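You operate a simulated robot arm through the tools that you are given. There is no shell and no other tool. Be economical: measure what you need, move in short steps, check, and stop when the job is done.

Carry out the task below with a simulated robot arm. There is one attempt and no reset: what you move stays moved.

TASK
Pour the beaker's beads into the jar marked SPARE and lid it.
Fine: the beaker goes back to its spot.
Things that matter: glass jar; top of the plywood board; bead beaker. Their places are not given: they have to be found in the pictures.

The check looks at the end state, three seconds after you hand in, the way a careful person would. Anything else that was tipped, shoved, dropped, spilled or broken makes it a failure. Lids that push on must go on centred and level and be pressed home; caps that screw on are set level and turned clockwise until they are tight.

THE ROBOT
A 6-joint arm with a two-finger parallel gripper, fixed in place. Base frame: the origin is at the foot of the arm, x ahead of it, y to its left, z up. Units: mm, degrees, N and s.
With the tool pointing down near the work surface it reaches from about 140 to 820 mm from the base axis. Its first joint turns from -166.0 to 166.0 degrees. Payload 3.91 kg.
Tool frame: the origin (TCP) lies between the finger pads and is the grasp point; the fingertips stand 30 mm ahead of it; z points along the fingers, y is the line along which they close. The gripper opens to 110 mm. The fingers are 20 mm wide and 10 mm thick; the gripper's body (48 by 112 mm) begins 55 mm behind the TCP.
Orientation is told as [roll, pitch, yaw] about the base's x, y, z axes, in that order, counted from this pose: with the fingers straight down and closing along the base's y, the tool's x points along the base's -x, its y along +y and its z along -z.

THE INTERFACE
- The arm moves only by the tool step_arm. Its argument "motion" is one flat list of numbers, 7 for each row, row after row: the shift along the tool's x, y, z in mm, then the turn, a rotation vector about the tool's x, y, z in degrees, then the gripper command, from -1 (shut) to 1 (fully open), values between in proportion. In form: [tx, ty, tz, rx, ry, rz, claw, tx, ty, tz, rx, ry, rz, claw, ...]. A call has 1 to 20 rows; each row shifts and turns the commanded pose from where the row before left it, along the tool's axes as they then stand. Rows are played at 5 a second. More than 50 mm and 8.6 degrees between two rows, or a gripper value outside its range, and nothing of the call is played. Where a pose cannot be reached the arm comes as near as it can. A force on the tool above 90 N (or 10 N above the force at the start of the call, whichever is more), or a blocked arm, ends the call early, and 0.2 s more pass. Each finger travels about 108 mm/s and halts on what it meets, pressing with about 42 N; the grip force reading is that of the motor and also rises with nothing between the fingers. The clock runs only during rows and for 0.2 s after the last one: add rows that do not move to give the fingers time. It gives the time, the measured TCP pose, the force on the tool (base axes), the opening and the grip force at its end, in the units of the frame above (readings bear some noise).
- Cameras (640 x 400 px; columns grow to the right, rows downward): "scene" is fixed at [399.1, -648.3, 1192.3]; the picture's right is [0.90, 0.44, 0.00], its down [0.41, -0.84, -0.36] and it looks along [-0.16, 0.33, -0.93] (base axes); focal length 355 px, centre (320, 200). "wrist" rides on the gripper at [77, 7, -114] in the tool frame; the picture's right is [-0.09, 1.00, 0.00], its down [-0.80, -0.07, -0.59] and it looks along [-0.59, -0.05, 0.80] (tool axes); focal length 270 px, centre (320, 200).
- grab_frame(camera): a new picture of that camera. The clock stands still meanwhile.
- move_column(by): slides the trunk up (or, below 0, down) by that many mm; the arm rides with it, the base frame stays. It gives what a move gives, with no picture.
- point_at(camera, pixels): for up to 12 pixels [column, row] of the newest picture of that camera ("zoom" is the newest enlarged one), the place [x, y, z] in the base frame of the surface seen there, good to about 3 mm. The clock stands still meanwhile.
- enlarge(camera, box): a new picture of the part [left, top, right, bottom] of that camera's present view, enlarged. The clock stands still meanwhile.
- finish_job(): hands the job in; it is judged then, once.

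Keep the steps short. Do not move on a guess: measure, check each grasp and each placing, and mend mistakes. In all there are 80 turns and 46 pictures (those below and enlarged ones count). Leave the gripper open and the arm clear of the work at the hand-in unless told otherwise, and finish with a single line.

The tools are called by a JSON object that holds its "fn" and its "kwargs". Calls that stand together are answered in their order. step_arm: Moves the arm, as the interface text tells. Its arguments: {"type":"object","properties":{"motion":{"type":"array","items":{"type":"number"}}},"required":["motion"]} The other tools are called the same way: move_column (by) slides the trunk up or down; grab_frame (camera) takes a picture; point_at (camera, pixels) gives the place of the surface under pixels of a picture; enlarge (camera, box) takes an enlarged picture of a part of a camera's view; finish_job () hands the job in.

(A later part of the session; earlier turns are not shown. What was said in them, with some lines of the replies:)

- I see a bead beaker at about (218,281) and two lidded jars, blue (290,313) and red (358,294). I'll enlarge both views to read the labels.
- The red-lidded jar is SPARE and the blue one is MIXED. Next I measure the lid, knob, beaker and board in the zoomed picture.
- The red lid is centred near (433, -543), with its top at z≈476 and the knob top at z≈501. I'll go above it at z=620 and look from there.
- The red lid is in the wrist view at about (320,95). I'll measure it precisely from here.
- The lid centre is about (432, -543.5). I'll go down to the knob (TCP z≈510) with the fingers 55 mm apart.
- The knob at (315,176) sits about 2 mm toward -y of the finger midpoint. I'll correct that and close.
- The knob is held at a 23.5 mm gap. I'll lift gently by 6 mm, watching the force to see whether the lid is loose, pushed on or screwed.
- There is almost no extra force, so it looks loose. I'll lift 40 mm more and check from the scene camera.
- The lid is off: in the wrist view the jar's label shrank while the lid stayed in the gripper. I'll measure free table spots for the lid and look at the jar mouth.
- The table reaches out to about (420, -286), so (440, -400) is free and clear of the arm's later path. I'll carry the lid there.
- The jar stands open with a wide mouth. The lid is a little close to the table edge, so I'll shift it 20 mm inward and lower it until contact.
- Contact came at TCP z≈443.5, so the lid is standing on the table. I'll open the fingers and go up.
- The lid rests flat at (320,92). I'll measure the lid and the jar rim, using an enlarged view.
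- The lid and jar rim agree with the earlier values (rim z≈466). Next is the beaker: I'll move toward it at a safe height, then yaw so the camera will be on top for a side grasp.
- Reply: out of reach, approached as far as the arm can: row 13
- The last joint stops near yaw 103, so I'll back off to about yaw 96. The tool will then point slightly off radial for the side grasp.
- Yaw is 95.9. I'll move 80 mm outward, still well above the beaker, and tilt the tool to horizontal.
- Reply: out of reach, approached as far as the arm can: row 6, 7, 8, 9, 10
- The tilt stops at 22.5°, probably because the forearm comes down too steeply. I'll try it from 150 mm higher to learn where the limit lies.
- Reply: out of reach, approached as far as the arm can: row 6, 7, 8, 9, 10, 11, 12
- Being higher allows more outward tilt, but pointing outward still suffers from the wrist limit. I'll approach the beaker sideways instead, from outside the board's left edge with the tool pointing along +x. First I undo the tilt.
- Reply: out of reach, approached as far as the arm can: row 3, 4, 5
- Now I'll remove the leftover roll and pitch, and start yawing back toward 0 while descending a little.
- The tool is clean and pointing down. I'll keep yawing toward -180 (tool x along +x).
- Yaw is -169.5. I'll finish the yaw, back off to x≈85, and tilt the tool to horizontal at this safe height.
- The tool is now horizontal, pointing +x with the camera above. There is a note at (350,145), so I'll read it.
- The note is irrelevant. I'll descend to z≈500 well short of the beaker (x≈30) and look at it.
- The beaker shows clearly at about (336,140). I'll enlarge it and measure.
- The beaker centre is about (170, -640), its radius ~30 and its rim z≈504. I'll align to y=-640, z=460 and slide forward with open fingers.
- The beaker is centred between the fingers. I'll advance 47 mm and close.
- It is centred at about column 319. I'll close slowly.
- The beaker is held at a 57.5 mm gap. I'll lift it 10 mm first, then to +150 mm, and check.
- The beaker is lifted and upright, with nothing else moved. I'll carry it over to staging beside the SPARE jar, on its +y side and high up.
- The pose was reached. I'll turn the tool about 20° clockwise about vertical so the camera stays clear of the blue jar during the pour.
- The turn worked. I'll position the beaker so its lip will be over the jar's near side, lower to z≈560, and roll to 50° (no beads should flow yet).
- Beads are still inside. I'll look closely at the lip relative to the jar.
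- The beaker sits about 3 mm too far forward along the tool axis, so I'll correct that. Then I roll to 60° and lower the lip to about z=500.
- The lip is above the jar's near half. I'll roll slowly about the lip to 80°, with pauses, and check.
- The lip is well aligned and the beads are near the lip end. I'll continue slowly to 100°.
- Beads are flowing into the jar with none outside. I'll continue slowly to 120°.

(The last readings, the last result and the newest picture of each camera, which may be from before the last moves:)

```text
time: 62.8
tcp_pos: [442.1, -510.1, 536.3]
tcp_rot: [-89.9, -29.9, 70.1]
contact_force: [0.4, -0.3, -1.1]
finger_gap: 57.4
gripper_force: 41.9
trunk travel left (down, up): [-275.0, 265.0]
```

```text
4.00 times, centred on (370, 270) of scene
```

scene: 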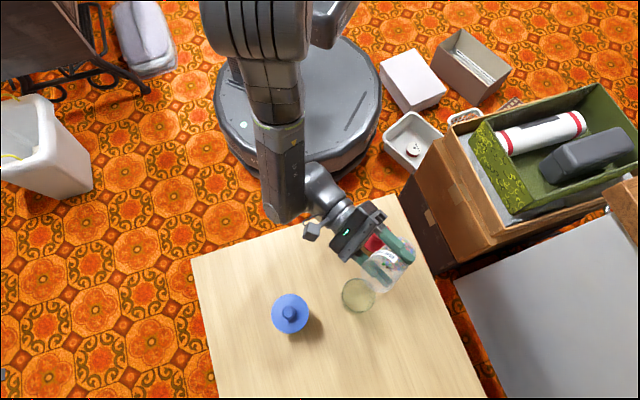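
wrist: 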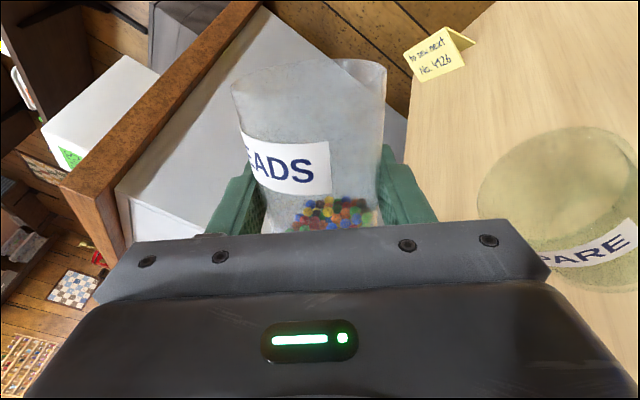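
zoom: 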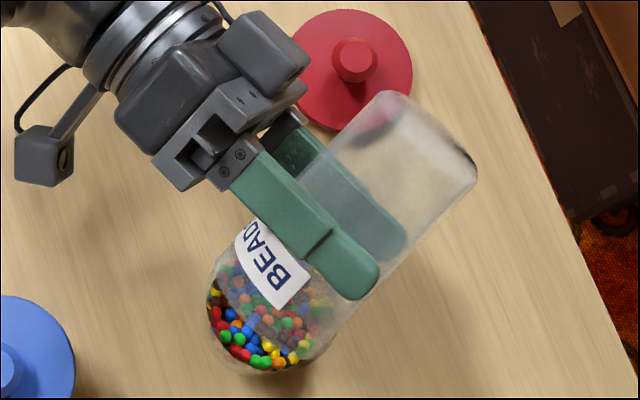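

The beaker looks empty. I'll tip a further 15° to clear any stragglers, hold, then roll back about the lip while rising.

{"fn": "step_arm", "kwargs": {"motion": [2.7, -3.65, 0, 0, 0, 5, -1, 2.7, -3.65, 0, 0, 0, 5, -1, 2.7, -3.65, 0, 0, 0, 5, -1, 0, 0, 0, 0, 0, 0, -1, 0, 0, 0, 0, 0, 0, -1, 0, 0, 0, 0, 0, 0, -1, 0, 0, 0, 0, 0, 0, -1]}}

{"fn": "enlarge", "kwargs": {"camera": "scene", "box": [290, 210, 430, 330]}}

```text
time: 64.4
tcp_pos: [437.5, -522.6, 539.8]
tcp_rot: [-90.0, -45.0, 70.2]
contact_force: [0.1, -0.2, -0.1]
finger_gap: 57.4
gripper_force: 42.0
trunk travel left (down, up): [-275.0, 265.0]
```

```text
3.33 times, centred on (360, 270) of scene
```

zoom: 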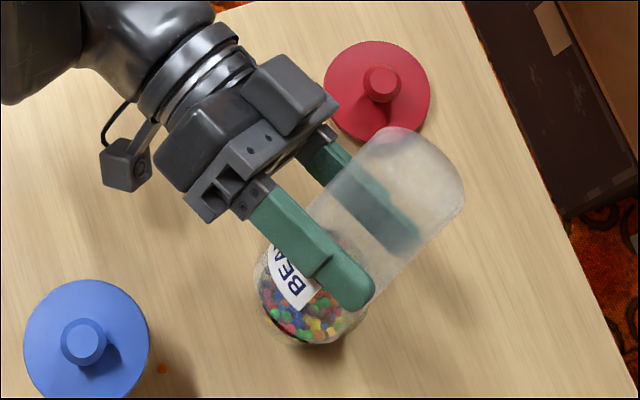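

The beaker is empty, but an orange dot at zoom (162,369), near the blue jar, looks like an escaped bead. I'll roll the beaker back first, then deal with it.

{"fn": "step_arm", "kwargs": {"motion": [-2.7, 3.65, 0, 0, 0, -5, -1, -2.7, 3.65, 0, 0, 0, -5, -1, -2.7, 3.65, 0, 0, 0, -5, -1, -2.7, 3.65, 0, 0, 0, -5, -1, -2.7, 3.65, 0, 0, 0, -5, -1, -2.7, 3.65, 0, 0, 0, -5, -1, -2.7, 3.65, 0, 0, 0, -5, -1, -2.7, 3.65, 0, 0, 0, -5, -1, -2.7, 3.65, 0, 0, 0, -5, -1, -2.7, 3.65, 0, 0, 0, -5, -1, -2.7, 3.65, 0, 0, 0, -5, -1, -1, -2, 0, 0, 0, -5, -1, 0, -10, 0, 0, 0, -5, -1, 5, -10, 0, 0, 0, -5, -1, 5, -10, 0, 0, 0, -5, -1, 10, -15, 0, 0, 0, 0, -1, 10, -17, 0, 0, 0, 0, -1, 0, 0, 0, 0, 0, 0, -1]}}

{"fn": "enlarge", "kwargs": {"camera": "scene", "box": [230, 220, 430, 380]}}

```text
time: 68.2
tcp_pos: [450.1, -484.0, 586.3]
tcp_rot: [-89.9, 30.1, 70.3]
contact_force: [-0.1, 0.3, -0.9]
finger_gap: 57.4
gripper_force: 42.4
trunk travel left (down, up): [-275.0, 265.0]
```

```text
2.50 times, centred on (330, 300) of scene
```

zoom: 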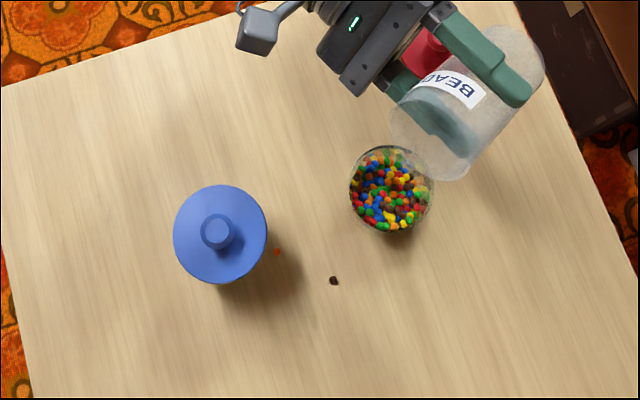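

Two beads escaped: orange at zoom (277,252) and brown at (333,281). I'll measure both now, and pick them up once the beaker is back.

{"fn": "point_at", "kwargs": {"camera": "zoom", "pixels": [[277, 252], [333, 281], [333, 290], [390, 190], [380, 205], [405, 195], [352, 180]]}}

{"fn": "grab_frame", "kwargs": {"camera": "wrist"}}

```text
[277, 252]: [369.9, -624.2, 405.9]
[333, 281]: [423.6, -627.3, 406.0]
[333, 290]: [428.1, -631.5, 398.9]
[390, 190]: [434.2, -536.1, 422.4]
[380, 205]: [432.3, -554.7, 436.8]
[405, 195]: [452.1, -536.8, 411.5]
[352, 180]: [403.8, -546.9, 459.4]
```

```text
9 pictures are left
```

wrist: 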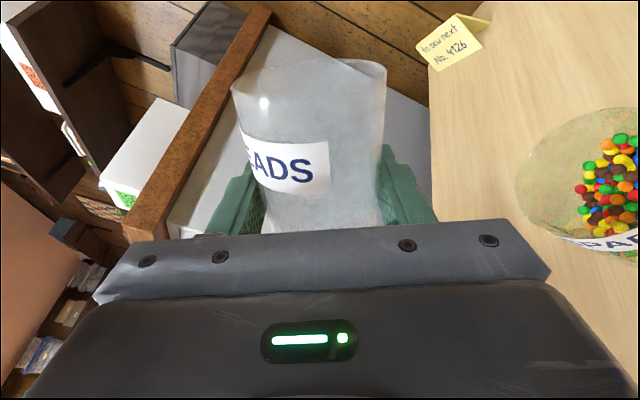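

The beaker is empty. I'll bring it upright, undo the 20° turn and raise it to 630 (no picture needed).

{"fn": "step_arm", "kwargs": {"motion": [0, 0, 0, 0, 0, -7.5, -1, 0, 0, 0, 0, 0, -7.5, -1, 0, 0, 0, 0, 0, -7.5, -1, 0, 0, 0, 0, 0, -7.5, -1, 0, 0, 0, 0, 0, -7.5, -1, 0, 0, 0, 0, 0, -7.5, -1, 0, 0, 0, 0, 0, -7.5, -1, 0, 0, 0, 0, 0, -7.5, -1, 20, 0, 0, 5, 0, 0, -1, 20, 0, 0, 5, 0, 0, -1, 0, 0, 0, 5, 0, 0, -1, 0, 0, 0, 5, 0, 0, -1, 0, 0, 0, 0, 0, 0, -1, 0, 0, 0, 0, 0, 0, -1]}}

```text
time: 71.2
tcp_pos: [450.6, -482.3, 625.5]
tcp_rot: [49.7, 89.9, -130.0]
contact_force: [0.3, 0.3, -0.5]
finger_gap: 57.5
gripper_force: 42.2
trunk travel left (down, up): [-275.0, 265.0]
```

Upright orientation matches the grasp. I'll carry it back above its original spot.

{"fn": "step_arm", "kwargs": {"motion": [0, 13.3, -23.7, 0, 0, 0, -1, 0, 13.3, -23.7, 0, 0, 0, -1, 0, 13.3, -23.7, 0, 0, 0, -1, 0, 13.3, -23.7, 0, 0, 0, -1, 0, 13.3, -23.7, 0, 0, 0, -1, 0, 13.3, -23.7, 0, 0, 0, -1, 0, 13.3, -23.7, 0, 0, 0, -1, 0, 13.3, -23.7, 0, 0, 0, -1, 0, 13.3, -23.7, 0, 0, 0, -1, -5, 13.3, -23.7, 0, 0, 0, -1, -5, 13.3, -23.7, 0, 0, 0, -1, -5, 13.3, -23.7, 0, 0, 0, -1, 0, 0, 0, 0, 0, 0, -1, 0, 0, 0, 0, 0, 0, -1]}}

{"fn": "step_arm", "kwargs": {"motion": [0, 0, 0, 0, 0, 0, -1, 0, 0, 0, 0, 0, 0, -1]}}

```text
time: 74.2
tcp_pos: [167.8, -646.1, 612.1]
tcp_rot: [47.7, 90.0, -132.2]
contact_force: [-0.1, 0.5, 0.2]
finger_gap: 57.4
gripper_force: 41.6
trunk travel left (down, up): [-275.0, 265.0]
```

```text
time: 74.8
tcp_pos: [166.3, -645.7, 612.4]
tcp_rot: [49.6, 90.1, -130.1]
contact_force: [-0.1, 0.2, 0.3]
finger_gap: 57.6
gripper_force: 42.1
trunk travel left (down, up): [-275.0, 265.0]
```

It is about 3.7 mm off in y, so I'll correct that and descend to just above the board.

{"fn": "step_arm", "kwargs": {"motion": [-25, -3.7, 0, 0, 0, 0, -1, -30, 0, 0, 0, 0, 0, -1, -30, 0, 0, 0, 0, 0, -1, -30, 0, 0, 0, 0, 0, -1, -20, 0, 0, 0, 0, 0, -1, -8, 0, 0, 0, 0, 0, -1, 0, 0, 0, 0, 0, 0, -1]}}

{"fn": "step_arm", "kwargs": {"motion": [-2, 0, 0, 0, 0, 0, -1, -2, 0, 0, 0, 0, 0, -1, -1, 0, 0, 0, 0, 0, -1, -1, 0, 0, 0, 0, 0, -1, -1, 0, 0, 0, 0, 0, -1, -1, 0, 0, 0, 0, 0, -1, -1, 0, 0, 0, 0, 0, -1]}}

```text
time: 76.4
tcp_pos: [166.4, -641.2, 468.2]
tcp_rot: [46.4, 89.9, -133.2]
contact_force: [-1.2, 0.2, -0.1]
finger_gap: 57.5
gripper_force: 42.4
trunk travel left (down, up): [-275.0, 265.0]
```

```text
time: 78.0
tcp_pos: [167.3, -642.7, 460.8]
tcp_rot: [44.8, 89.9, -135.1]
contact_force: [0.5, 0.3, -0.1]
finger_gap: 57.1
gripper_force: 42.1
trunk travel left (down, up): [-275.0, 265.0]
```

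No contact force yet. I'll creep down until it touches.

{"fn": "step_arm", "kwargs": {"motion": [-0.5, 0, 0, 0, 0, 0, -1, -0.5, 0, 0, 0, 0, 0, -1, -0.5, 0, 0, 0, 0, 0, -1, -0.5, 0, 0, 0, 0, 0, -1]}}

```text
time: 79.0
tcp_pos: [167.5, -641.9, 460.0]
tcp_rot: [96.6, 89.6, -83.2]
contact_force: [3.8, 4.7, 20.2]
finger_gap: 57.3
gripper_force: 41.7
trunk travel left (down, up): [-275.0, 265.0]
```

It touched (20 N). I'll ease up 1 mm, open slowly, and look before retreating.

{"fn": "step_arm", "kwargs": {"motion": [1, 0, 0, 0, 0, 0, -1, 0, 0, 0, 0, 0, 0, 0.1, 0, 0, 0, 0, 0, 0, 0.3, 0, 0, 0, 0, 0, 0, 1, 0, 0, 0, 0, 0, 0, 1, 0, 0, 0, 0, 0, 0, 1]}}

{"fn": "grab_frame", "kwargs": {"camera": "wrist"}}

```text
time: 80.4
tcp_pos: [168.0, -642.1, 458.9]
tcp_rot: [49.6, 89.9, -130.2]
contact_force: [0.0, 0.3, -0.8]
finger_gap: 110.0
gripper_force: 0.1
trunk travel left (down, up): [-275.0, 265.0]
```

```text
8 pictures are left
```

wrist: 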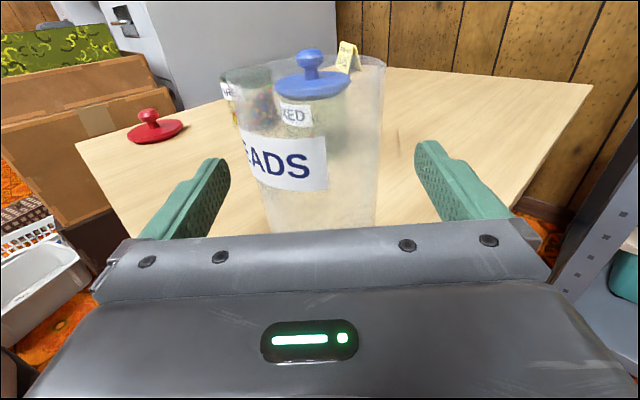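

The beaker stands upright at its spot. I'll back straight out, go up, and tilt the tool back to pointing down.

{"fn": "step_arm", "kwargs": {"motion": [0, 0, -20, 0, 0, 0, 1, 0, 0, -30, 0, 0, 0, 1, 0, 0, -40, 0, 0, 0, 1, 0, 0, -30, 0, 0, 0, 1, 45, 0, 0, 0, 0, 0, 1, 45, 0, 0, 0, 0, 0, 1, 45, 0, 0, 0, 0, 0, 1, 45, 0, 0, 0, 0, 0, 1, 45, 0, 0, 0, 0, 0, 1, 40, 0, 0, 0, 0, 0, 1, 0, 0, 0, 0, 0, 0, 1]}}

{"fn": "step_arm", "kwargs": {"motion": [0, 0, 0, 0, -7.5, 0, 1, 0, 0, 0, 0, -7.5, 0, 1, 0, 0, 0, 0, -7.5, 0, 1, 0, 0, 0, 0, -7.5, 0, 1, 0, 0, 0, 0, -7.5, 0, 1, 0, 0, 0, 0, -7.5, 0, 1, 0, 0, 0, 0, -7.5, 0, 1, 0, 0, 0, 0, -7.5, 0, 1, 0, 0, 0, 0, -7.5, 0, 1, 0, 0, 0, 0, -7.5, 0, 1, 0, 0, 0, 0, -7.5, 0, 1, 0, 0, 0, 0, -7.5, 0, 1, 0, 0, 0, 0, 0, 0, 1, 0, 0, 0, 0, 0, 0, 1]}}

```text
time: 82.8
tcp_pos: [48.2, -638.6, 723.6]
tcp_rot: [50.5, 89.9, -129.2]
contact_force: [-0.1, 0.1, 0.0]
finger_gap: 109.9
gripper_force: 0.0
trunk travel left (down, up): [-275.0, 265.0]
```

```text
time: 85.8
tcp_pos: [48.3, -643.1, 724.0]
tcp_rot: [0.1, -0.1, -179.9]
contact_force: [0.1, -0.9, -1.1]
finger_gap: 110.0
gripper_force: 0.1
trunk travel left (down, up): [-275.0, 265.0]
```

The tool points straight down at yaw -180. I'll move over the loose beads at z=560 and measure them.

{"fn": "step_arm", "kwargs": {"motion": [38.6, -4.8, 10, 0, 0, 0, 0.5, 38.6, -4.8, 10, 0, 0, 0, 0, 38.6, -4.8, 10, 0, 0, 0, 0, 38.6, -4.8, 10, 0, 0, 0, -0.4, 38.6, -4.8, 24, 0, 0, 0, -0.4, 38.6, -4.8, 25, 0, 0, 0, -0.4, 38.6, -4.8, 25, 0, 0, 0, -0.4, 38.6, -4.8, 25, 0, 0, 0, -0.4, 38.6, -4.8, 25, 0, 0, 0, -0.4, 0, 0, 0, 0, 0, 0, -0.4, 0, 0, 0, 0, 0, 0, -0.4]}}

{"fn": "grab_frame", "kwargs": {"camera": "wrist"}}

```text
time: 88.2
tcp_pos: [400.3, -596.3, 559.6]
tcp_rot: [0.0, -0.1, -179.7]
contact_force: [0.2, -0.1, -0.3]
finger_gap: 32.9
gripper_force: 0.2
trunk travel left (down, up): [-275.0, 265.0]
```

```text
7 pictures are left
```

wrist: 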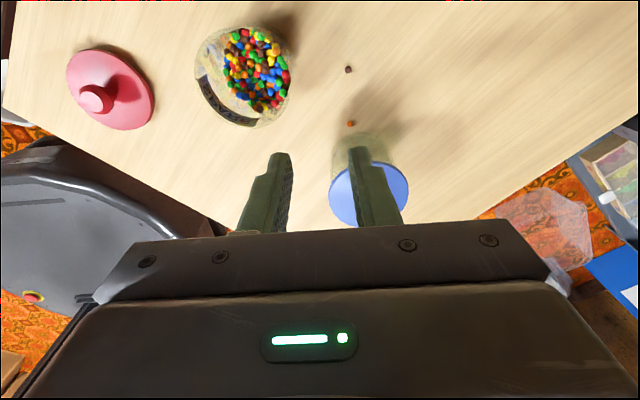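

I see brown at (348,70), orange at (350,124), and no others. I'll measure them.

{"fn": "point_at", "kwargs": {"camera": "wrist", "pixels": [[348, 70], [347, 70], [349, 69], [350, 124], [351, 124], [349, 124], [335, 175], [405, 185], [195, 70], [292, 75], [245, 125], [330, 200]]}}

```text
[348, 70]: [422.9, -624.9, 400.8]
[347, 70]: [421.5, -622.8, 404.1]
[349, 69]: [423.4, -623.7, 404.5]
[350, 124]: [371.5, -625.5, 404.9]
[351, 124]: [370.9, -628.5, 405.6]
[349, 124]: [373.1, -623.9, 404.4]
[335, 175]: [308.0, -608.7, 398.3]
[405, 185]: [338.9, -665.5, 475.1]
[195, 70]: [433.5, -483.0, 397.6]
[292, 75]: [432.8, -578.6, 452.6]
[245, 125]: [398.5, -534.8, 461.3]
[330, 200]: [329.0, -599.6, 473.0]
```

Brown is about (423, -625.5) and orange about (370.7, -625). I'll go above brown at z=450 and read the pose a few times.

{"fn": "step_arm", "kwargs": {"motion": [8, 10, 30, 0, 0, 0, -0.4, 8, 10, 30, 0, 0, 0, -0.4, 7, 9, 30, 0, 0, 0, -0.4, 0, 0, 18, 0, 0, 0, -0.4, 0, 0, 0, 0, 0, 0, -0.4, 0, 0, 0, 0, 0, 0, -0.4]}}

{"fn": "step_arm", "kwargs": {"motion": [0, 0, 0, 0, 0, 0, -0.4]}}

{"fn": "step_arm", "kwargs": {"motion": [0, 0, 0, 0, 0, 0, -0.4]}}

{"fn": "step_arm", "kwargs": {"motion": [0, 0, 0, 0, 0, 0, -0.4]}}

{"fn": "grab_frame", "kwargs": {"camera": "wrist"}}

```text
time: 89.6
tcp_pos: [417.2, -626.7, 452.7]
tcp_rot: [0.1, -0.1, -179.8]
contact_force: [-0.5, -0.9, 1.1]
finger_gap: 33.1
gripper_force: 0.1
trunk travel left (down, up): [-275.0, 265.0]
```

```text
time: 90.0
tcp_pos: [417.0, -628.8, 452.6]
tcp_rot: [0.1, -0.1, -179.8]
contact_force: [-0.8, -0.9, 0.0]
finger_gap: 33.0
gripper_force: 0.0
trunk travel left (down, up): [-275.0, 265.0]
```

```text
time: 90.4
tcp_pos: [418.6, -627.8, 452.1]
tcp_rot: [0.1, -0.1, -179.8]
contact_force: [1.0, 0.0, 0.1]
finger_gap: 33.2
gripper_force: 0.1
trunk travel left (down, up): [-275.0, 265.0]
```

```text
time: 90.8
tcp_pos: [418.3, -627.7, 451.0]
tcp_rot: [0.0, 0.0, -179.7]
contact_force: [0.0, 0.2, -0.2]
finger_gap: 33.0
gripper_force: 0.0
trunk travel left (down, up): [-275.0, 265.0]
```

```text
6 pictures are left
```

wrist: 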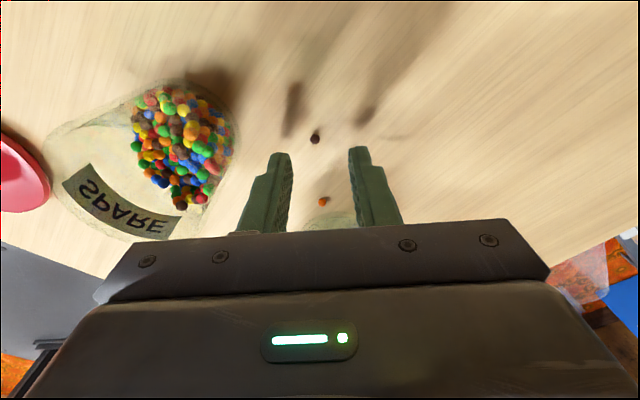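

The TCP averages (417.8, -627.7, 452) and the picture agrees: shift +5.5 in x and +2.2 in y. Then I go down and close on the brown bead.

{"fn": "step_arm", "kwargs": {"motion": [5.5, -2.2, 0, 0, 0, 0, -0.4, 0, 0, 10, 0, 0, 0, -0.4, 0, 0, 7, 0, 0, 0, -0.4, 0, 0, 3.5, 0, 0, 0, -0.4, 0, 0, 0, 0, 0, 0, -0.4, 0, 0, 0, 0, 0, 0, -0.7, 0, 0, 0, 0, 0, 0, -0.85, 0, 0, 0, 0, 0, 0, -1, 0, 0, 0, 0, 0, 0, -1]}}

```text
time: 92.8
tcp_pos: [422.1, -623.2, 430.9]
tcp_rot: [0.1, -0.1, -179.9]
contact_force: [-0.1, -1.5, 0.0]
finger_gap: 0.0
gripper_force: 37.4
trunk travel left (down, up): [-275.0, 265.0]
```

The gap reads 0, so I missed the bead. I'll open, rise 20 mm and look.

{"fn": "step_arm", "kwargs": {"motion": [0, 0, -10, 0, 0, 0, -1, 0, 0, -11, 0, 0, 0, -0.6, 0, 0, 0, 0, 0, 0, -0.4, 0, 0, 0, 0, 0, 0, -0.4]}}

{"fn": "enlarge", "kwargs": {"camera": "wrist", "box": [240, 70, 400, 230]}}

```text
time: 93.8
tcp_pos: [422.3, -624.4, 453.8]
tcp_rot: [0.1, 0.0, -179.8]
contact_force: [0.6, 0.0, 0.5]
finger_gap: 32.8
gripper_force: 0.0
trunk travel left (down, up): [-275.0, 265.0]
```

```text
2.50 times, centred on (320, 150) of wrist
```

zoom: 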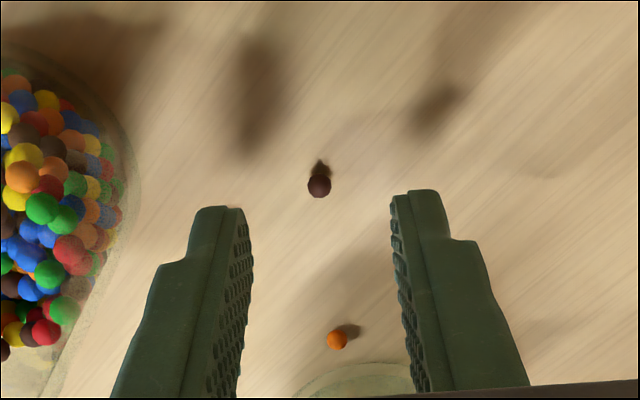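

The bead is still centred between the fingers at zoom (319,186), so the tips simply weren't low enough. I'll feel for the table with narrower fingers.

{"fn": "step_arm", "kwargs": {"motion": [0, 0, 10, 0, 0, 0, -0.6, 0, 0, 10, 0, 0, 0, -0.6, 0, 0, 2, 0, 0, 0, -0.6, 0, 0, 1, 0, 0, 0, -0.6, 0, 0, 1, 0, 0, 0, -0.6, 0, 0, 1, 0, 0, 0, -0.6, 0, 0, 1, 0, 0, 0, -0.6, 0, 0, 1, 0, 0, 0, -0.6, 0, 0, 1, 0, 0, 0, -0.6, 0, 0, 1, 0, 0, 0, -0.6]}}

```text
time: 96.0
tcp_pos: [423.7, -624.7, 427.5]
tcp_rot: [0.5, 0.0, -179.8]
contact_force: [-2.7, 2.5, 39.9]
finger_gap: 23.2
gripper_force: 1.5
trunk travel left (down, up): [-275.0, 265.0]
```

The table was felt at TCP z≈427.5. I'll raise slightly to about 429 and close.

{"fn": "step_arm", "kwargs": {"motion": [0, 0, -1, 0, 0, 0, -0.6, 0, 0, 0, 0, 0, 0, -0.6]}}

```text
time: 96.6
tcp_pos: [424.2, -623.8, 428.3]
tcp_rot: [0.5, 0.1, -179.8]
contact_force: [1.5, -0.4, 40.2]
finger_gap: 21.5
gripper_force: 0.1
trunk travel left (down, up): [-275.0, 265.0]
```

{"fn": "step_arm", "kwargs": {"motion": [0, 0, -1, 0, 0, 0, -0.6, 0, 0, 0, 0, 0, 0, -0.6]}}

```text
time: 97.2
tcp_pos: [423.6, -622.5, 429.0]
tcp_rot: [0.2, 0.0, -179.8]
contact_force: [2.7, -1.7, 33.3]
finger_gap: 20.7
gripper_force: 0.1
trunk travel left (down, up): [-275.0, 265.0]
```

Still pressing at 33 N, so I'll rise 1.2 mm more and then close.

{"fn": "step_arm", "kwargs": {"motion": [0, 0, -1.2, 0, 0, 0, -0.6, 0, 0, 0, 0, 0, 0, -0.6, 0, 0, 0, 0, 0, 0, -0.8, 0, 0, 0, 0, 0, 0, -0.85, 0, 0, 0, 0, 0, 0, -0.9, 0, 0, 0, 0, 0, 0, -0.95, 0, 0, 0, 0, 0, 0, -1, 0, 0, 0, 0, 0, 0, -1]}}

```text
time: 99.0
tcp_pos: [424.4, -621.7, 428.5]
tcp_rot: [0.1, 0.0, -179.8]
contact_force: [3.0, 10.4, 27.1]
finger_gap: 0.1
gripper_force: 38.0
trunk travel left (down, up): [-275.0, 265.0]
```

Missed again. I'll rise, open and look closely at where the bead is.

{"fn": "step_arm", "kwargs": {"motion": [0, 0, -6, 0, 0, 0, -1, 0, 0, -10, 0, 0, 0, -0.7, 0, 0, -4, 0, 0, 0, -0.5, 0, 0, 0, 0, 0, 0, -0.4, 0, 0, 0, 0, 0, 0, -0.4]}}

{"fn": "enlarge", "kwargs": {"camera": "wrist", "box": [240, 70, 400, 230]}}

{"fn": "point_at", "kwargs": {"camera": "zoom", "pixels": [[319, 186], [320, 180], [337, 340], [237, 212], [402, 197], [330, 120]]}}

```text
time: 100.2
tcp_pos: [423.9, -624.0, 445.7]
tcp_rot: [0.0, -0.1, -179.7]
contact_force: [0.1, -0.1, 0.0]
finger_gap: 33.1
gripper_force: 0.1
trunk travel left (down, up): [-275.0, 265.0]
```

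```text
2.50 times, centred on (320, 150) of wrist
```

zoom: 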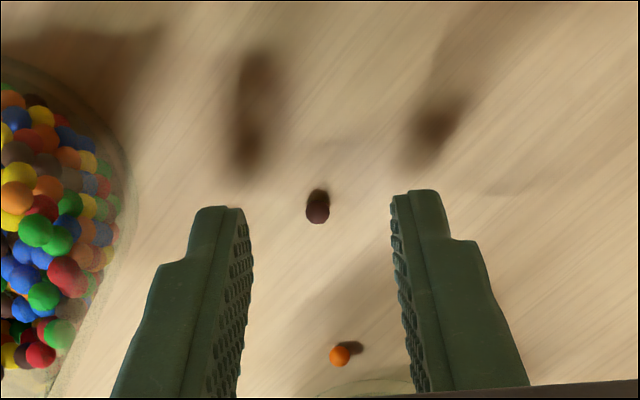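

```text
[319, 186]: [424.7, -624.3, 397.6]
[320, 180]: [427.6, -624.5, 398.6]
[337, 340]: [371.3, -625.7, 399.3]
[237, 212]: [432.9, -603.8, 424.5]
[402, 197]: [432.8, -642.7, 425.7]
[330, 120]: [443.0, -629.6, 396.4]
```

The bead sits centred between the pads and has not moved, although the fingers closed fully on it twice. I'll test whether the fingers can move it at all, with a gentle sideways sweep of closed fingers.

{"fn": "step_arm", "kwargs": {"motion": [-2, -16, 0, 0, 0, 0, -1, 0, 0, 5, 0, 0, 0, -1, 0, 0, 6, 0, 0, 0, -1, 0, 0, 4, 0, 0, 0, -1, 0, 0, 0, 0, 0, 0, -1, 0, 3, 0, 0, 0, 0, -1, 0, 3, 0, 0, 0, 0, -1, 0, 3, 0, 0, 0, 0, -1, 0, 3, 0, 0, 0, 0, -1, 0, 3, 0, 0, 0, 0, -1, 0, 3, 0, 0, 0, 0, -1, 0, 0, 0, 0, 0, 0, -1, 0, -6, 0, 0, 0, 0, -1, 0, 0, -15, 0, 0, 0, -1, 0, 4, 0, 0, 0, 0, -0.4, 0, 0, 0, 0, 0, 0, -0.4]}}

{"fn": "grab_frame", "kwargs": {"camera": "wrist"}}

```text
time: 103.6
tcp_pos: [420.9, -623.0, 446.9]
tcp_rot: [0.1, -0.1, -179.7]
contact_force: [0.0, -1.1, 0.4]
finger_gap: 33.1
gripper_force: 0.1
trunk travel left (down, up): [-275.0, 265.0]
```

```text
3 pictures are left
```

wrist: 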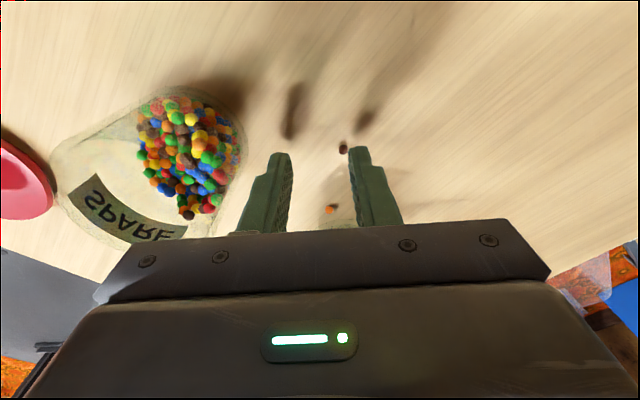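

The sweep moved the bead, so the fingers do touch it. I may have been holding it and squeezing too hard. I'll measure its new place.

{"fn": "point_at", "kwargs": {"camera": "wrist", "pixels": [[343, 150], [343, 151], [342, 150], [330, 210], [331, 210], [330, 211], [190, 215], [185, 215], [285, 155], [352, 149]]}}

```text
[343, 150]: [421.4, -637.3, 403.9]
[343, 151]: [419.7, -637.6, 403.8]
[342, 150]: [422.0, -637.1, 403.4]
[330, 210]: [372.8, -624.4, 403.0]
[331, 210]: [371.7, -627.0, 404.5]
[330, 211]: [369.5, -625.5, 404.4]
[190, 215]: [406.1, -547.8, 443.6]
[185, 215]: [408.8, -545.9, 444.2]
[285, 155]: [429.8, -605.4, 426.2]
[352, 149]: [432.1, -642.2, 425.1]
```

Brown is now near (420.5, -637.3). I'll move over it, lower, and close only to about 4 mm, reading the gap.

{"fn": "step_arm", "kwargs": {"motion": [-1, 13.6, 0, 0, 0, 0, -0.4, 0, 0, 8, 0, 0, 0, -0.4, 0, 0, 6, 0, 0, 0, -0.4, 0, 0, 2.5, 0, 0, 0, -0.5, 0, 0, 0, 0, 0, 0, -0.6, 0, 0, 0, 0, 0, 0, -0.7, 0, 0, 0, 0, 0, 0, -0.8, 0, 0, 0, 0, 0, 0, -0.86, 0, 0, 0, 0, 0, 0, -0.9, 0, 0, 0, 0, 0, 0, -0.93, 0, 0, 0, 0, 0, 0, -0.93]}}

```text
time: 106.0
tcp_pos: [419.7, -637.1, 429.7]
tcp_rot: [0.0, 0.0, -179.7]
contact_force: [0.1, -1.7, -0.7]
finger_gap: 4.1
gripper_force: 0.0
trunk travel left (down, up): [-275.0, 265.0]
```

The gap reads 4.1 with no force, so the rounded fingertips are not catching the bead at pad level. I'll lower 0.7 mm, close fully, carry to above the jar, release there and check with one picture whether the bead came along.

{"fn": "step_arm", "kwargs": {"motion": [0, 0, 0.7, 0, 0, 0, -0.93, 0, 0, 0, 0, 0, 0, -0.97, 0, 0, 0, 0, 0, 0, -1, 0, 0, 0, 0, 0, 0, -1, 0, 0, -5, 0, 0, 0, -1, 0, 0, -15, 0, 0, 0, -1, 0, 0, -25, 0, 0, 0, -1, 0, 0, -30, 0, 0, 0, -1, 4, -24, 0, 0, 0, 0, -1, 4, -24, 0, 0, 0, 0, -1, 4, -24, 0, 0, 0, 0, -1, 0, -22, 0, 0, 0, 0, -1, 0, 0, 0, 0, 0, 0, -1]}}

{"fn": "grab_frame", "kwargs": {"camera": "wrist"}}

```text
time: 108.8
tcp_pos: [430.9, -542.6, 500.6]
tcp_rot: [0.1, -0.1, -179.9]
contact_force: [0.8, -0.6, 0.3]
finger_gap: 0.0
gripper_force: 37.6
trunk travel left (down, up): [-275.0, 265.0]
```

```text
2 pictures are left
```

wrist: 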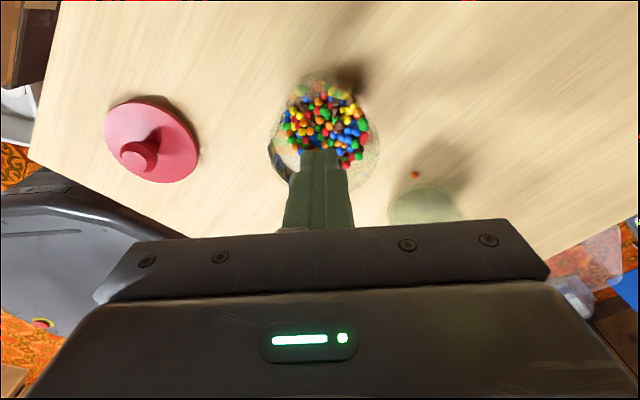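

The brown bead is gone from the table, so the tips are holding it. I'll dip the tips just inside the jar mouth, open a little, and rise. Then I go over the orange bead.

{"fn": "step_arm", "kwargs": {"motion": [0, 0, 8, 0, 0, 0, -1, 0, 0, 0, 0, 0, 0, -0.8, 0, 0, 0, 0, 0, 0, -0.65, 0, 0, 0, 0, 0, 0, -0.65, 0, 0, 0, 0, 0, 0, -0.65, 0, 0, -20, 0, 0, 0, -0.65, 0, 0, -25, 0, 0, 0, -0.65, -18, 27, 0, 0, 0, 0, -0.7, -18, 28, 0, 0, 0, 0, -0.7, -18.5, 28, 0, 0, 0, 0, -0.7, 0, 0, 0, 0, 0, 0, -0.7, 0, 0, 0, 0, 0, 0, -0.7]}}

{"fn": "step_arm", "kwargs": {"motion": [0, 0, 0, 0, 0, 0, -0.7]}}

{"fn": "step_arm", "kwargs": {"motion": [0, 0, 0, 0, 0, 0, -0.7]}}

{"fn": "step_arm", "kwargs": {"motion": [0, 0, 0, 0, 0, 0, -0.7]}}

{"fn": "step_arm", "kwargs": {"motion": [0, 0, 0, 0, 0, 0, -0.7]}}

```text
time: 111.4
tcp_pos: [377.1, -623.8, 541.0]
tcp_rot: [0.2, -0.1, -179.8]
contact_force: [0.1, -0.7, -0.3]
finger_gap: 16.6
gripper_force: 0.1
trunk travel left (down, up): [-275.0, 265.0]
```

```text
time: 111.8
tcp_pos: [378.6, -623.6, 542.1]
tcp_rot: [0.1, -0.1, -179.8]
contact_force: [-0.4, 0.2, 1.3]
finger_gap: 16.6
gripper_force: 0.0
trunk travel left (down, up): [-275.0, 265.0]
```

```text
time: 112.2
tcp_pos: [377.9, -625.4, 541.6]
tcp_rot: [0.1, -0.1, -179.7]
contact_force: [0.2, -0.5, 0.1]
finger_gap: 16.7
gripper_force: 0.0
trunk travel left (down, up): [-275.0, 265.0]
```

```text
time: 112.6
tcp_pos: [378.2, -623.8, 542.2]
tcp_rot: [0.1, 0.0, -179.8]
contact_force: [0.1, 0.1, 0.4]
finger_gap: 16.7
gripper_force: 0.0
trunk travel left (down, up): [-275.0, 265.0]
```

```text
time: 113.0
tcp_pos: [378.0, -624.4, 542.1]
tcp_rot: [0.2, -0.1, -179.8]
contact_force: [0.3, -0.3, -0.6]
finger_gap: 16.5
gripper_force: 0.1
trunk travel left (down, up): [-275.0, 265.0]
```

The TCP is about (378, -624.2). I'll shift to (375.8, -625.4), which leaves ~3 mm to the blue lid's edge, and descend carefully.

{"fn": "step_arm", "kwargs": {"motion": [-2.2, 1.2, 0, 0, 0, 0, -0.7, 0, 0, 25, 0, 0, 0, -0.7, 0, 0, 25, 0, 0, 0, -0.7, 0, 0, 20, 0, 0, 0, -0.7, 0, 0, 15, 0, 0, 0, -0.7, 0, 0, 12, 0, 0, 0, -0.7, 0, 0, 8, 0, 0, 0, -0.7, 0, 0, 5, 0, 0, 0, -0.7, 0, 0, 2.3, 0, 0, 0, -0.7, 0, 0, 0, 0, 0, 0, -0.7]}}

```text
time: 115.2
tcp_pos: [377.1, -627.4, 436.6]
tcp_rot: [0.8, 0.2, -179.7]
contact_force: [-2.0, 1.9, 58.4]
finger_gap: 16.3
gripper_force: 0.2
trunk travel left (down, up): [-275.0, 265.0]
```

I hit something at TCP z 436.6, possibly a finger on top of the bead. I'll rise 15 mm and re-measure the orange bead from the newest wrist picture.

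{"fn": "step_arm", "kwargs": {"motion": [0, 0, -10, 0, 0, 0, -0.7, 0, 0, -10, 0, 0, 0, -0.7, 0, 0, 0, 0, 0, 0, -0.7]}}

{"fn": "point_at", "kwargs": {"camera": "wrist", "pixels": [[415, 174], [414, 174], [416, 174], [415, 175], [415, 173], [425, 185], [455, 205], [390, 215]]}}

```text
time: 116.0
tcp_pos: [375.4, -627.8, 449.4]
tcp_rot: [0.0, -0.1, -179.8]
contact_force: [0.6, 0.3, -0.7]
finger_gap: 16.7
gripper_force: 0.0
trunk travel left (down, up): [-275.0, 265.0]
```

```text
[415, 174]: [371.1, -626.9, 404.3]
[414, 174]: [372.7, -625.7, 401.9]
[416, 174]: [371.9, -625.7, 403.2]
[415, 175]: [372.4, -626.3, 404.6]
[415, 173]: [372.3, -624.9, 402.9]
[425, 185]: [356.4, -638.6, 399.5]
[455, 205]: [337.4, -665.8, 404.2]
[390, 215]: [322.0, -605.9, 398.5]
```

The orange bead is at (371.5, -626), so it was not the bead I hit. Most likely the housing on the gripper's non-camera side touched the blue knob. I'll rise and turn the gripper 180° so its flat camera side faces the blue jar.

{"fn": "step_arm", "kwargs": {"motion": [0, 0, -40, 0, 0, 0, -0.7, 0, 0, -45, 0, 0, 0, -0.7, 0, 0, -25, 0, 0, 0, -0.7, 0, 0, 0, 0, 0, -8, -0.7, 0, 0, 0, 0, 0, -8, -0.7, 0, 0, 0, 0, 0, -8, -0.7, 0, 0, 0, 0, 0, -8, -0.7, 0, 0, 0, 0, 0, -8, -0.7, 0, 0, 0, 0, 0, -8, -0.7, 0, 0, 0, 0, 0, -8, -0.7, 0, 0, 0, 0, 0, -8, -0.7, 0, 0, 0, 0, 0, -8, -0.7, 0, 0, 0, 0, 0, -8, -0.7, 0, 0, 0, 0, 0, -8, -0.7, 0, 0, 0, 0, 0, -8, -0.7]}}

{"fn": "step_arm", "kwargs": {"motion": [0, 0, 0, 0, 0, -8.4, -0.7, 0, 0, 0, 0, 0, -8.4, -0.7, 0, 0, 0, 0, 0, -8.4, -0.7, 0, 0, 0, 0, 0, -8.4, -0.7, 0, 0, 0, 0, 0, -8.4, -0.7, 0, 0, 0, 0, 0, -8.4, -0.7, 0, 0, 0, 0, 0, -8.4, -0.7, 0, 0, 0, 0, 0, -8.4, -0.7, 0, 0, 0, 0, 0, -8.4, -0.7, 0, 0, 0, 0, 0, -8.2, -0.7, 0, 0, 0, 0, 0, 0, -0.7, 0, 0, 0, 0, 0, 0, -0.7]}}

{"fn": "step_arm", "kwargs": {"motion": [0, 0, 0, 0, 0, 0, -0.7]}}

{"fn": "step_arm", "kwargs": {"motion": [0, 0, 0, 0, 0, 0, -0.7]}}

{"fn": "step_arm", "kwargs": {"motion": [0, 0, 0, 0, 0, 0, -0.7]}}

```text
time: 119.2
tcp_pos: [375.2, -628.3, 558.8]
tcp_rot: [-0.1, -0.2, -83.6]
contact_force: [1.4, 0.3, 0.6]
finger_gap: 16.6
gripper_force: 0.1
trunk travel left (down, up): [-275.0, 265.0]
```

```text
time: 121.8
tcp_pos: [376.3, -628.1, 558.3]
tcp_rot: [-0.1, 0.1, 0.1]
contact_force: [0.5, -0.7, -0.6]
finger_gap: 16.6
gripper_force: 0.0
trunk travel left (down, up): [-275.0, 265.0]
```

```text
time: 122.2
tcp_pos: [376.5, -628.6, 558.4]
tcp_rot: [0.0, 0.0, 0.0]
contact_force: [-0.4, 0.2, -1.2]
finger_gap: 16.5
gripper_force: 0.1
trunk travel left (down, up): [-275.0, 265.0]
```

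```text
time: 122.6
tcp_pos: [376.4, -628.9, 557.5]
tcp_rot: [-0.2, 0.1, 0.0]
contact_force: [-0.1, 0.3, -0.3]
finger_gap: 16.4
gripper_force: 0.0
trunk travel left (down, up): [-275.0, 265.0]
```

```text
time: 123.0
tcp_pos: [375.2, -628.6, 559.1]
tcp_rot: [-0.1, 0.0, 0.0]
contact_force: [0.2, -0.1, -0.1]
finger_gap: 16.4
gripper_force: 0.1
trunk travel left (down, up): [-275.0, 265.0]
```

The TCP is at (376.1, -628.5), yaw 0. I'll shift y by +2.4 and descend carefully to 429.5.

{"fn": "step_arm", "kwargs": {"motion": [0.3, 2.4, 0, 0, 0, 0, -0.7, 0, 0, 25, 0, 0, 0, -0.7, 0, 0, 25, 0, 0, 0, -0.7, 0, 0, 25, 0, 0, 0, -0.7, 0, 0, 20, 0, 0, 0, -0.7, 0, 0, 8, 0, 0, 0, -0.7, 0, 0, 6, 0, 0, 0, -0.7, 0, 0, 6, 0, 0, 0, -0.7, 0, 0, 5, 0, 0, 0, -0.7, 0, 0, 5, 0, 0, 0, -0.7, 0, 0, 3.6, 0, 0, 0, -0.7, 0, 0, 0, 0, 0, 0, -0.7]}}

```text
time: 125.6
tcp_pos: [375.7, -624.9, 429.5]
tcp_rot: [-0.1, 0.1, 0.0]
contact_force: [-0.6, 1.0, -0.6]
finger_gap: 16.5
gripper_force: 0.1
trunk travel left (down, up): [-275.0, 265.0]
```

No contact this time. I'll close, lift and carry to the jar mouth, dip and release, then rise.

{"fn": "step_arm", "kwargs": {"motion": [0, 0, 0.5, 0, 0, 0, -0.85, 0, 0, 0, 0, 0, 0, -0.95, 0, 0, 0, 0, 0, 0, -1, 0, 0, 0, 0, 0, 0, -1, 0, 0, -5, 0, 0, 0, -1, 0, 0, -15, 0, 0, 0, -1, 0, 0, -25, 0, 0, 0, -1, 0, 0, -30, 0, 0, 0, -1, -14, 20.5, -10, 0, 0, 0, -1, -14, 20.5, 0, 0, 0, 0, -1, -14, 20.5, 0, 0, 0, 0, -1, -14, 20.5, 0, 0, 0, 0, -1, 0, 0, 0, 0, 0, 0, -1]}}

{"fn": "step_arm", "kwargs": {"motion": [0, 0, 12, 0, 0, 0, -1, 0, 0, 10, 0, 0, 0, -1, 0, 0, 0, 0, 0, 0, -0.85, 0, 0, 0, 0, 0, 0, -0.65, 0, 0, 0, 0, 0, 0, -0.65, 0, 0, 0, 0, 0, 0, -0.65, 0, 0, -30, 0, 0, 0, -0.65, 0, 0, -30, 0, 0, 0, -0.3, 0, 0, 0, 0, 0, 0, 0, 0, 0, 0, 0, 0, 0, 0]}}

```text
time: 128.4
tcp_pos: [430.6, -540.5, 515.7]
tcp_rot: [-0.1, 0.1, 0.0]
contact_force: [0.3, 0.3, -0.1]
finger_gap: 0.0
gripper_force: 38.2
trunk travel left (down, up): [-275.0, 265.0]
```

```text
time: 130.6
tcp_pos: [430.3, -541.0, 551.1]
tcp_rot: [-0.2, 0.2, 0.0]
contact_force: [0.4, -1.0, 0.4]
finger_gap: 55.2
gripper_force: 0.0
trunk travel left (down, up): [-275.0, 265.0]
```

Both beads were taken to the jar. I'll move above the lid, re-measure it from the last wrist picture, and use one scene picture to confirm the table is clear.

{"fn": "step_arm", "kwargs": {"motion": [2.4, 35.5, 0, 0, 0, 0, 0, 2.4, 35.5, 0, 0, 0, 0, 0, 2.4, 35.5, 0, 0, 0, 0, 0, 2.3, 35.5, 0, 0, 0, 0, 0, 0, 0, 0, 0, 0, 0, 0, 0, 0, 0, 0, 0, 0, 0]}}

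{"fn": "point_at", "kwargs": {"camera": "wrist", "pixels": [[106, 135], [197, 150], [150, 100], [150, 180], [137, 158], [125, 155], [150, 158], [175, 172], [120, 107]]}}

{"fn": "enlarge", "kwargs": {"camera": "scene", "box": [190, 230, 430, 380]}}

```text
time: 132.0
tcp_pos: [420.7, -397.6, 550.7]
tcp_rot: [-0.1, 0.2, 0.0]
contact_force: [0.4, 0.0, -1.1]
finger_gap: 55.3
gripper_force: 0.1
trunk travel left (down, up): [-275.0, 265.0]
```

```text
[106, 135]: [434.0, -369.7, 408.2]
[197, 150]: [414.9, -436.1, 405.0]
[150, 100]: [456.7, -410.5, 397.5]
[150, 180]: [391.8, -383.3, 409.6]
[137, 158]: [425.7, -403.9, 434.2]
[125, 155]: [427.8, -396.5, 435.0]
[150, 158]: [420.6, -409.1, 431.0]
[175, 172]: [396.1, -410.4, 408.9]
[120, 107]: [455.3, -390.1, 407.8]
```

```text
2.67 times, centred on (310, 305) of scene
```

zoom: 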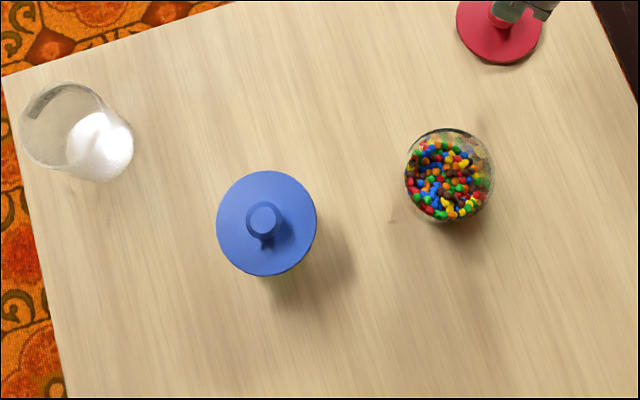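

The table is clear of beads and the jars and beaker are unmoved. The lid centre averages (422.5, -400). I'll align, go down to z≈444 and grip the knob.

{"fn": "step_arm", "kwargs": {"motion": [-1.6, -1.8, 27, 0, 0, 0, 0, 0, 0, 30, 0, 0, 0, 0, 0, 0, 30, 0, 0, 0, 0, 0, 0, 14, 0, 0, 0, 0, 0, 0, 5.5, 0, 0, 0, 0, 0, 0, 0, 0, 0, 0, -0.3, 0, 0, 0, 0, 0, 0, -0.5, 0, 0, 0, 0, 0, 0, -0.6, 0, 0, 0, 0, 0, 0, -1, 0, 0, 0, 0, 0, 0, -1]}}

{"fn": "point_at", "kwargs": {"camera": "zoom", "pixels": [[390, 219], [390, 216], [408, 170], [491, 180], [452, 130], [445, 221], [430, 133], [478, 205]]}}

```text
time: 134.2
tcp_pos: [422.2, -404.7, 445.0]
tcp_rot: [-0.1, 0.1, 0.0]
contact_force: [0.3, -0.1, -0.8]
finger_gap: 23.5
gripper_force: 42.3
trunk travel left (down, up): [-275.0, 265.0]
```

```text
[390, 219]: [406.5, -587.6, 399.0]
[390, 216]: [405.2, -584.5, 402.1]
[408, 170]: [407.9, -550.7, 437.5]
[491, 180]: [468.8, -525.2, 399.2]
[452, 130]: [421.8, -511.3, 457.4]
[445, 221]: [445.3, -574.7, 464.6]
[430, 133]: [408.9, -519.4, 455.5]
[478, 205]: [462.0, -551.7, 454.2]
```

The knob is held at 23.5 mm as before. I'll lift 100 mm, carry the lid over the jar, and average the pose readings.

{"fn": "step_arm", "kwargs": {"motion": [0, 0, -20, 0, 0, 0, -1, 0, 0, -40, 0, 0, 0, -1, 0, 0, -40, 0, 0, 0, -1, -2.5, -36, 0, 0, 0, 0, -1, -2.5, -36, 0, 0, 0, 0, -1, -2.5, -36, 0, 0, 0, 0, -1, -2, -34, 0, 0, 0, 0, -1, 0, 0, 0, 0, 0, 0, -1, 0, 0, 0, 0, 0, 0, -1]}}

{"fn": "step_arm", "kwargs": {"motion": [0, 0, 0, 0, 0, 0, -1]}}

{"fn": "step_arm", "kwargs": {"motion": [0, 0, 0, 0, 0, 0, -1]}}

{"fn": "step_arm", "kwargs": {"motion": [0, 0, 0, 0, 0, 0, -1]}}

{"fn": "step_arm", "kwargs": {"motion": [0, 0, 0, 0, 0, 0, -1]}}

{"fn": "step_arm", "kwargs": {"motion": [0, 0, 0, 0, 0, 0, -1]}}

```text
time: 136.2
tcp_pos: [434.2, -546.0, 547.6]
tcp_rot: [-0.2, 0.1, 0.0]
contact_force: [0.1, -0.9, -0.4]
finger_gap: 23.5
gripper_force: 42.4
trunk travel left (down, up): [-275.0, 265.0]
```

```text
time: 136.6
tcp_pos: [435.0, -546.9, 547.9]
tcp_rot: [-0.2, 0.2, -0.1]
contact_force: [0.6, -1.4, -0.2]
finger_gap: 23.5
gripper_force: 41.5
trunk travel left (down, up): [-275.0, 265.0]
```

```text
time: 137.0
tcp_pos: [435.1, -545.6, 547.2]
tcp_rot: [-0.1, 0.1, 0.0]
contact_force: [0.1, 0.4, -0.4]
finger_gap: 23.6
gripper_force: 41.8
trunk travel left (down, up): [-275.0, 265.0]
```

```text
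time: 137.4
tcp_pos: [436.0, -547.0, 546.7]
tcp_rot: [-0.1, 0.1, 0.0]
contact_force: [-0.6, -0.2, -0.2]
finger_gap: 23.4
gripper_force: 42.1
trunk travel left (down, up): [-275.0, 265.0]
```

```text
time: 137.8
tcp_pos: [434.5, -546.6, 545.2]
tcp_rot: [-0.1, 0.1, 0.1]
contact_force: [0.3, -0.3, -0.5]
finger_gap: 23.5
gripper_force: 41.6
trunk travel left (down, up): [-275.0, 265.0]
```

```text
time: 138.2
tcp_pos: [435.3, -546.2, 548.2]
tcp_rot: [-0.1, 0.1, 0.0]
contact_force: [0.2, -0.4, -0.3]
finger_gap: 23.5
gripper_force: 42.5
trunk travel left (down, up): [-275.0, 265.0]
```

The average is (435.0, -546.4, 547.1). The lid sits about 2.7 mm toward -x of the TCP, so x is right already and y needs +2.5. Expected home height is TCP z≈514, so I'll descend gently and see where contact comes.

{"fn": "step_arm", "kwargs": {"motion": [0, 2.5, 10, 0, 0, 0, -1, 0, 0, 10, 0, 0, 0, -1, 0, 0, 4, 0, 0, 0, -1, 0, 0, 1, 0, 0, 0, -1, 0, 0, 1, 0, 0, 0, -1, 0, 0, 1, 0, 0, 0, -1, 0, 0, 1, 0, 0, 0, -1, 0, 0, 1, 0, 0, 0, -1, 0, 0, 1, 0, 0, 0, -1, 0, 0, 1, 0, 0, 0, -1, 0, 0, 1, 0, 0, 0, -1, 0, 0, 1, 0, 0, 0, -1, 0, 0, 1, 0, 0, 0, -1]}}

{"fn": "step_arm", "kwargs": {"motion": [0, 0, 0, 0, 0, 0, -1]}}

```text
time: 141.0
tcp_pos: [433.7, -541.6, 511.9]
tcp_rot: [-0.1, 0.1, -0.1]
contact_force: [0.1, -1.1, -0.3]
finger_gap: 23.5
gripper_force: 41.9
trunk travel left (down, up): [-275.0, 265.0]
```

```text
time: 141.4
tcp_pos: [432.6, -541.9, 512.8]
tcp_rot: [-0.1, 0.0, 0.0]
contact_force: [1.1, -0.1, 0.9]
finger_gap: 23.6
gripper_force: 41.8
trunk travel left (down, up): [-275.0, 265.0]
```

No contact yet at z≈512.5, so it is not caught on the rim. I'll continue in 1 mm steps until it seats.

{"fn": "step_arm", "kwargs": {"motion": [0, 0, 1, 0, 0, 0, -1, 0, 0, 1, 0, 0, 0, -1, 0, 0, 1, 0, 0, 0, -1, 0, 0, 1, 0, 0, 0, -1, 0, 0, 1, 0, 0, 0, -1, 0, 0, 1, 0, 0, 0, -1]}}

{"fn": "step_arm", "kwargs": {"motion": [0, 0, 0, 0, 0, 0, -1]}}

```text
time: 142.8
tcp_pos: [432.8, -541.7, 510.4]
tcp_rot: [-0.2, 0.0, 0.0]
contact_force: [-1.3, 5.5, 21.7]
finger_gap: 23.5
gripper_force: 42.5
trunk travel left (down, up): [-275.0, 265.0]
```

```text
time: 143.2
tcp_pos: [433.3, -542.7, 509.3]
tcp_rot: [-0.3, 0.0, 0.0]
contact_force: [-0.3, 4.6, 26.2]
finger_gap: 23.5
gripper_force: 42.0
trunk travel left (down, up): [-275.0, 265.0]
```

Contact came at z≈510 with about 25 N. I'll press 3 mm further to push the lid home and watch the height.

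{"fn": "step_arm", "kwargs": {"motion": [0, 0, 1, 0, 0, 0, -1, 0, 0, 1, 0, 0, 0, -1, 0, 0, 1, 0, 0, 0, -1, 0, 0, 0, 0, 0, 0, -1, 0, 0, 0, 0, 0, 0, -1]}}

{"fn": "enlarge", "kwargs": {"camera": "wrist", "box": [240, 60, 400, 220]}}

{"fn": "point_at", "kwargs": {"camera": "zoom", "pixels": [[180, 190], [460, 180], [320, 110], [250, 140], [390, 135], [320, 200], [230, 260], [410, 260]]}}

```text
time: 144.4
tcp_pos: [433.6, -542.7, 509.1]
tcp_rot: [-0.6, -0.2, 0.0]
contact_force: [0.3, 3.6, 45.6]
finger_gap: 23.3
gripper_force: 42.4
trunk travel left (down, up): [-275.0, 265.0]
```

```text
2.50 times, centred on (320, 140) of wrist
```

zoom: 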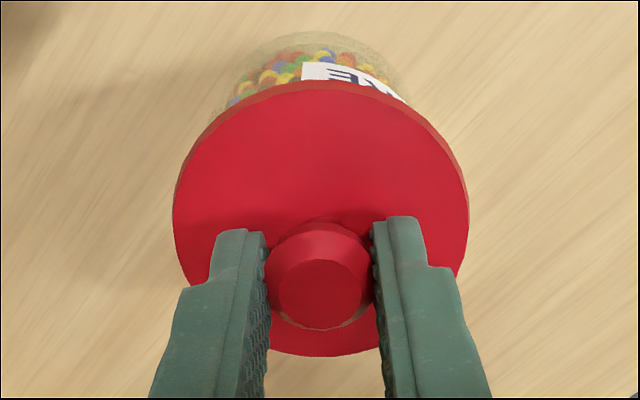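

```text
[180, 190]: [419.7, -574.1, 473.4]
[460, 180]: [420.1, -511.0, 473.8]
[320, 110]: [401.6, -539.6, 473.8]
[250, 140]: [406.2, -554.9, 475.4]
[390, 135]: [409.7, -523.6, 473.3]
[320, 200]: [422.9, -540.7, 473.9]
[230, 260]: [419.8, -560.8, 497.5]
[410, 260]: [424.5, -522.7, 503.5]
```

The lid top reads 473–475 all round, which is its original closed height. It is level, and centred on the jar near (432, -542.5). I'll ease the pressure, open the fingers, and rise well clear.

{"fn": "step_arm", "kwargs": {"motion": [0, 0, -1.5, 0, 0, 0, -1, 0, 0, -1.5, 0, 0, 0, -1, 0, 0, 0, 0, 0, 0, -0.45, 0, 0, 0, 0, 0, 0, 0, 0, 0, 0, 0, 0, 0, 0, 0, 0, -20, 0, 0, 0, 0, 0, 0, -40, 0, 0, 0, 0, 0, 0, -45, 0, 0, 0, 0, 0, 0, -45, 0, 0, 0, 0, 0, 40, -30, 0, 0, 0, 0.5, 0, 40, -30, 0, 0, 0, 1, 0, 40, -30, 0, 0, 0, 1, 0, 0, 0, 0, 0, 0, 1, 0, 0, 0, 0, 0, 0, 1]}}

```text
time: 147.4
tcp_pos: [433.6, -421.4, 745.5]
tcp_rot: [-0.1, 0.1, 0.0]
contact_force: [0.4, -0.1, -1.0]
finger_gap: 110.0
gripper_force: 0.1
trunk travel left (down, up): [-275.0, 265.0]
```

The gripper is open, empty and high above the work, so I'm handing in.

{"fn": "finish_job", "kwargs": {}}

```text
The job is handed in.
```

The beads are in the SPARE jar with its red lid pressed home, and the beaker is back at its spot; two beads that spilled were put in the jar too, and the blue jar's knob got bumped once but that jar didn't move.
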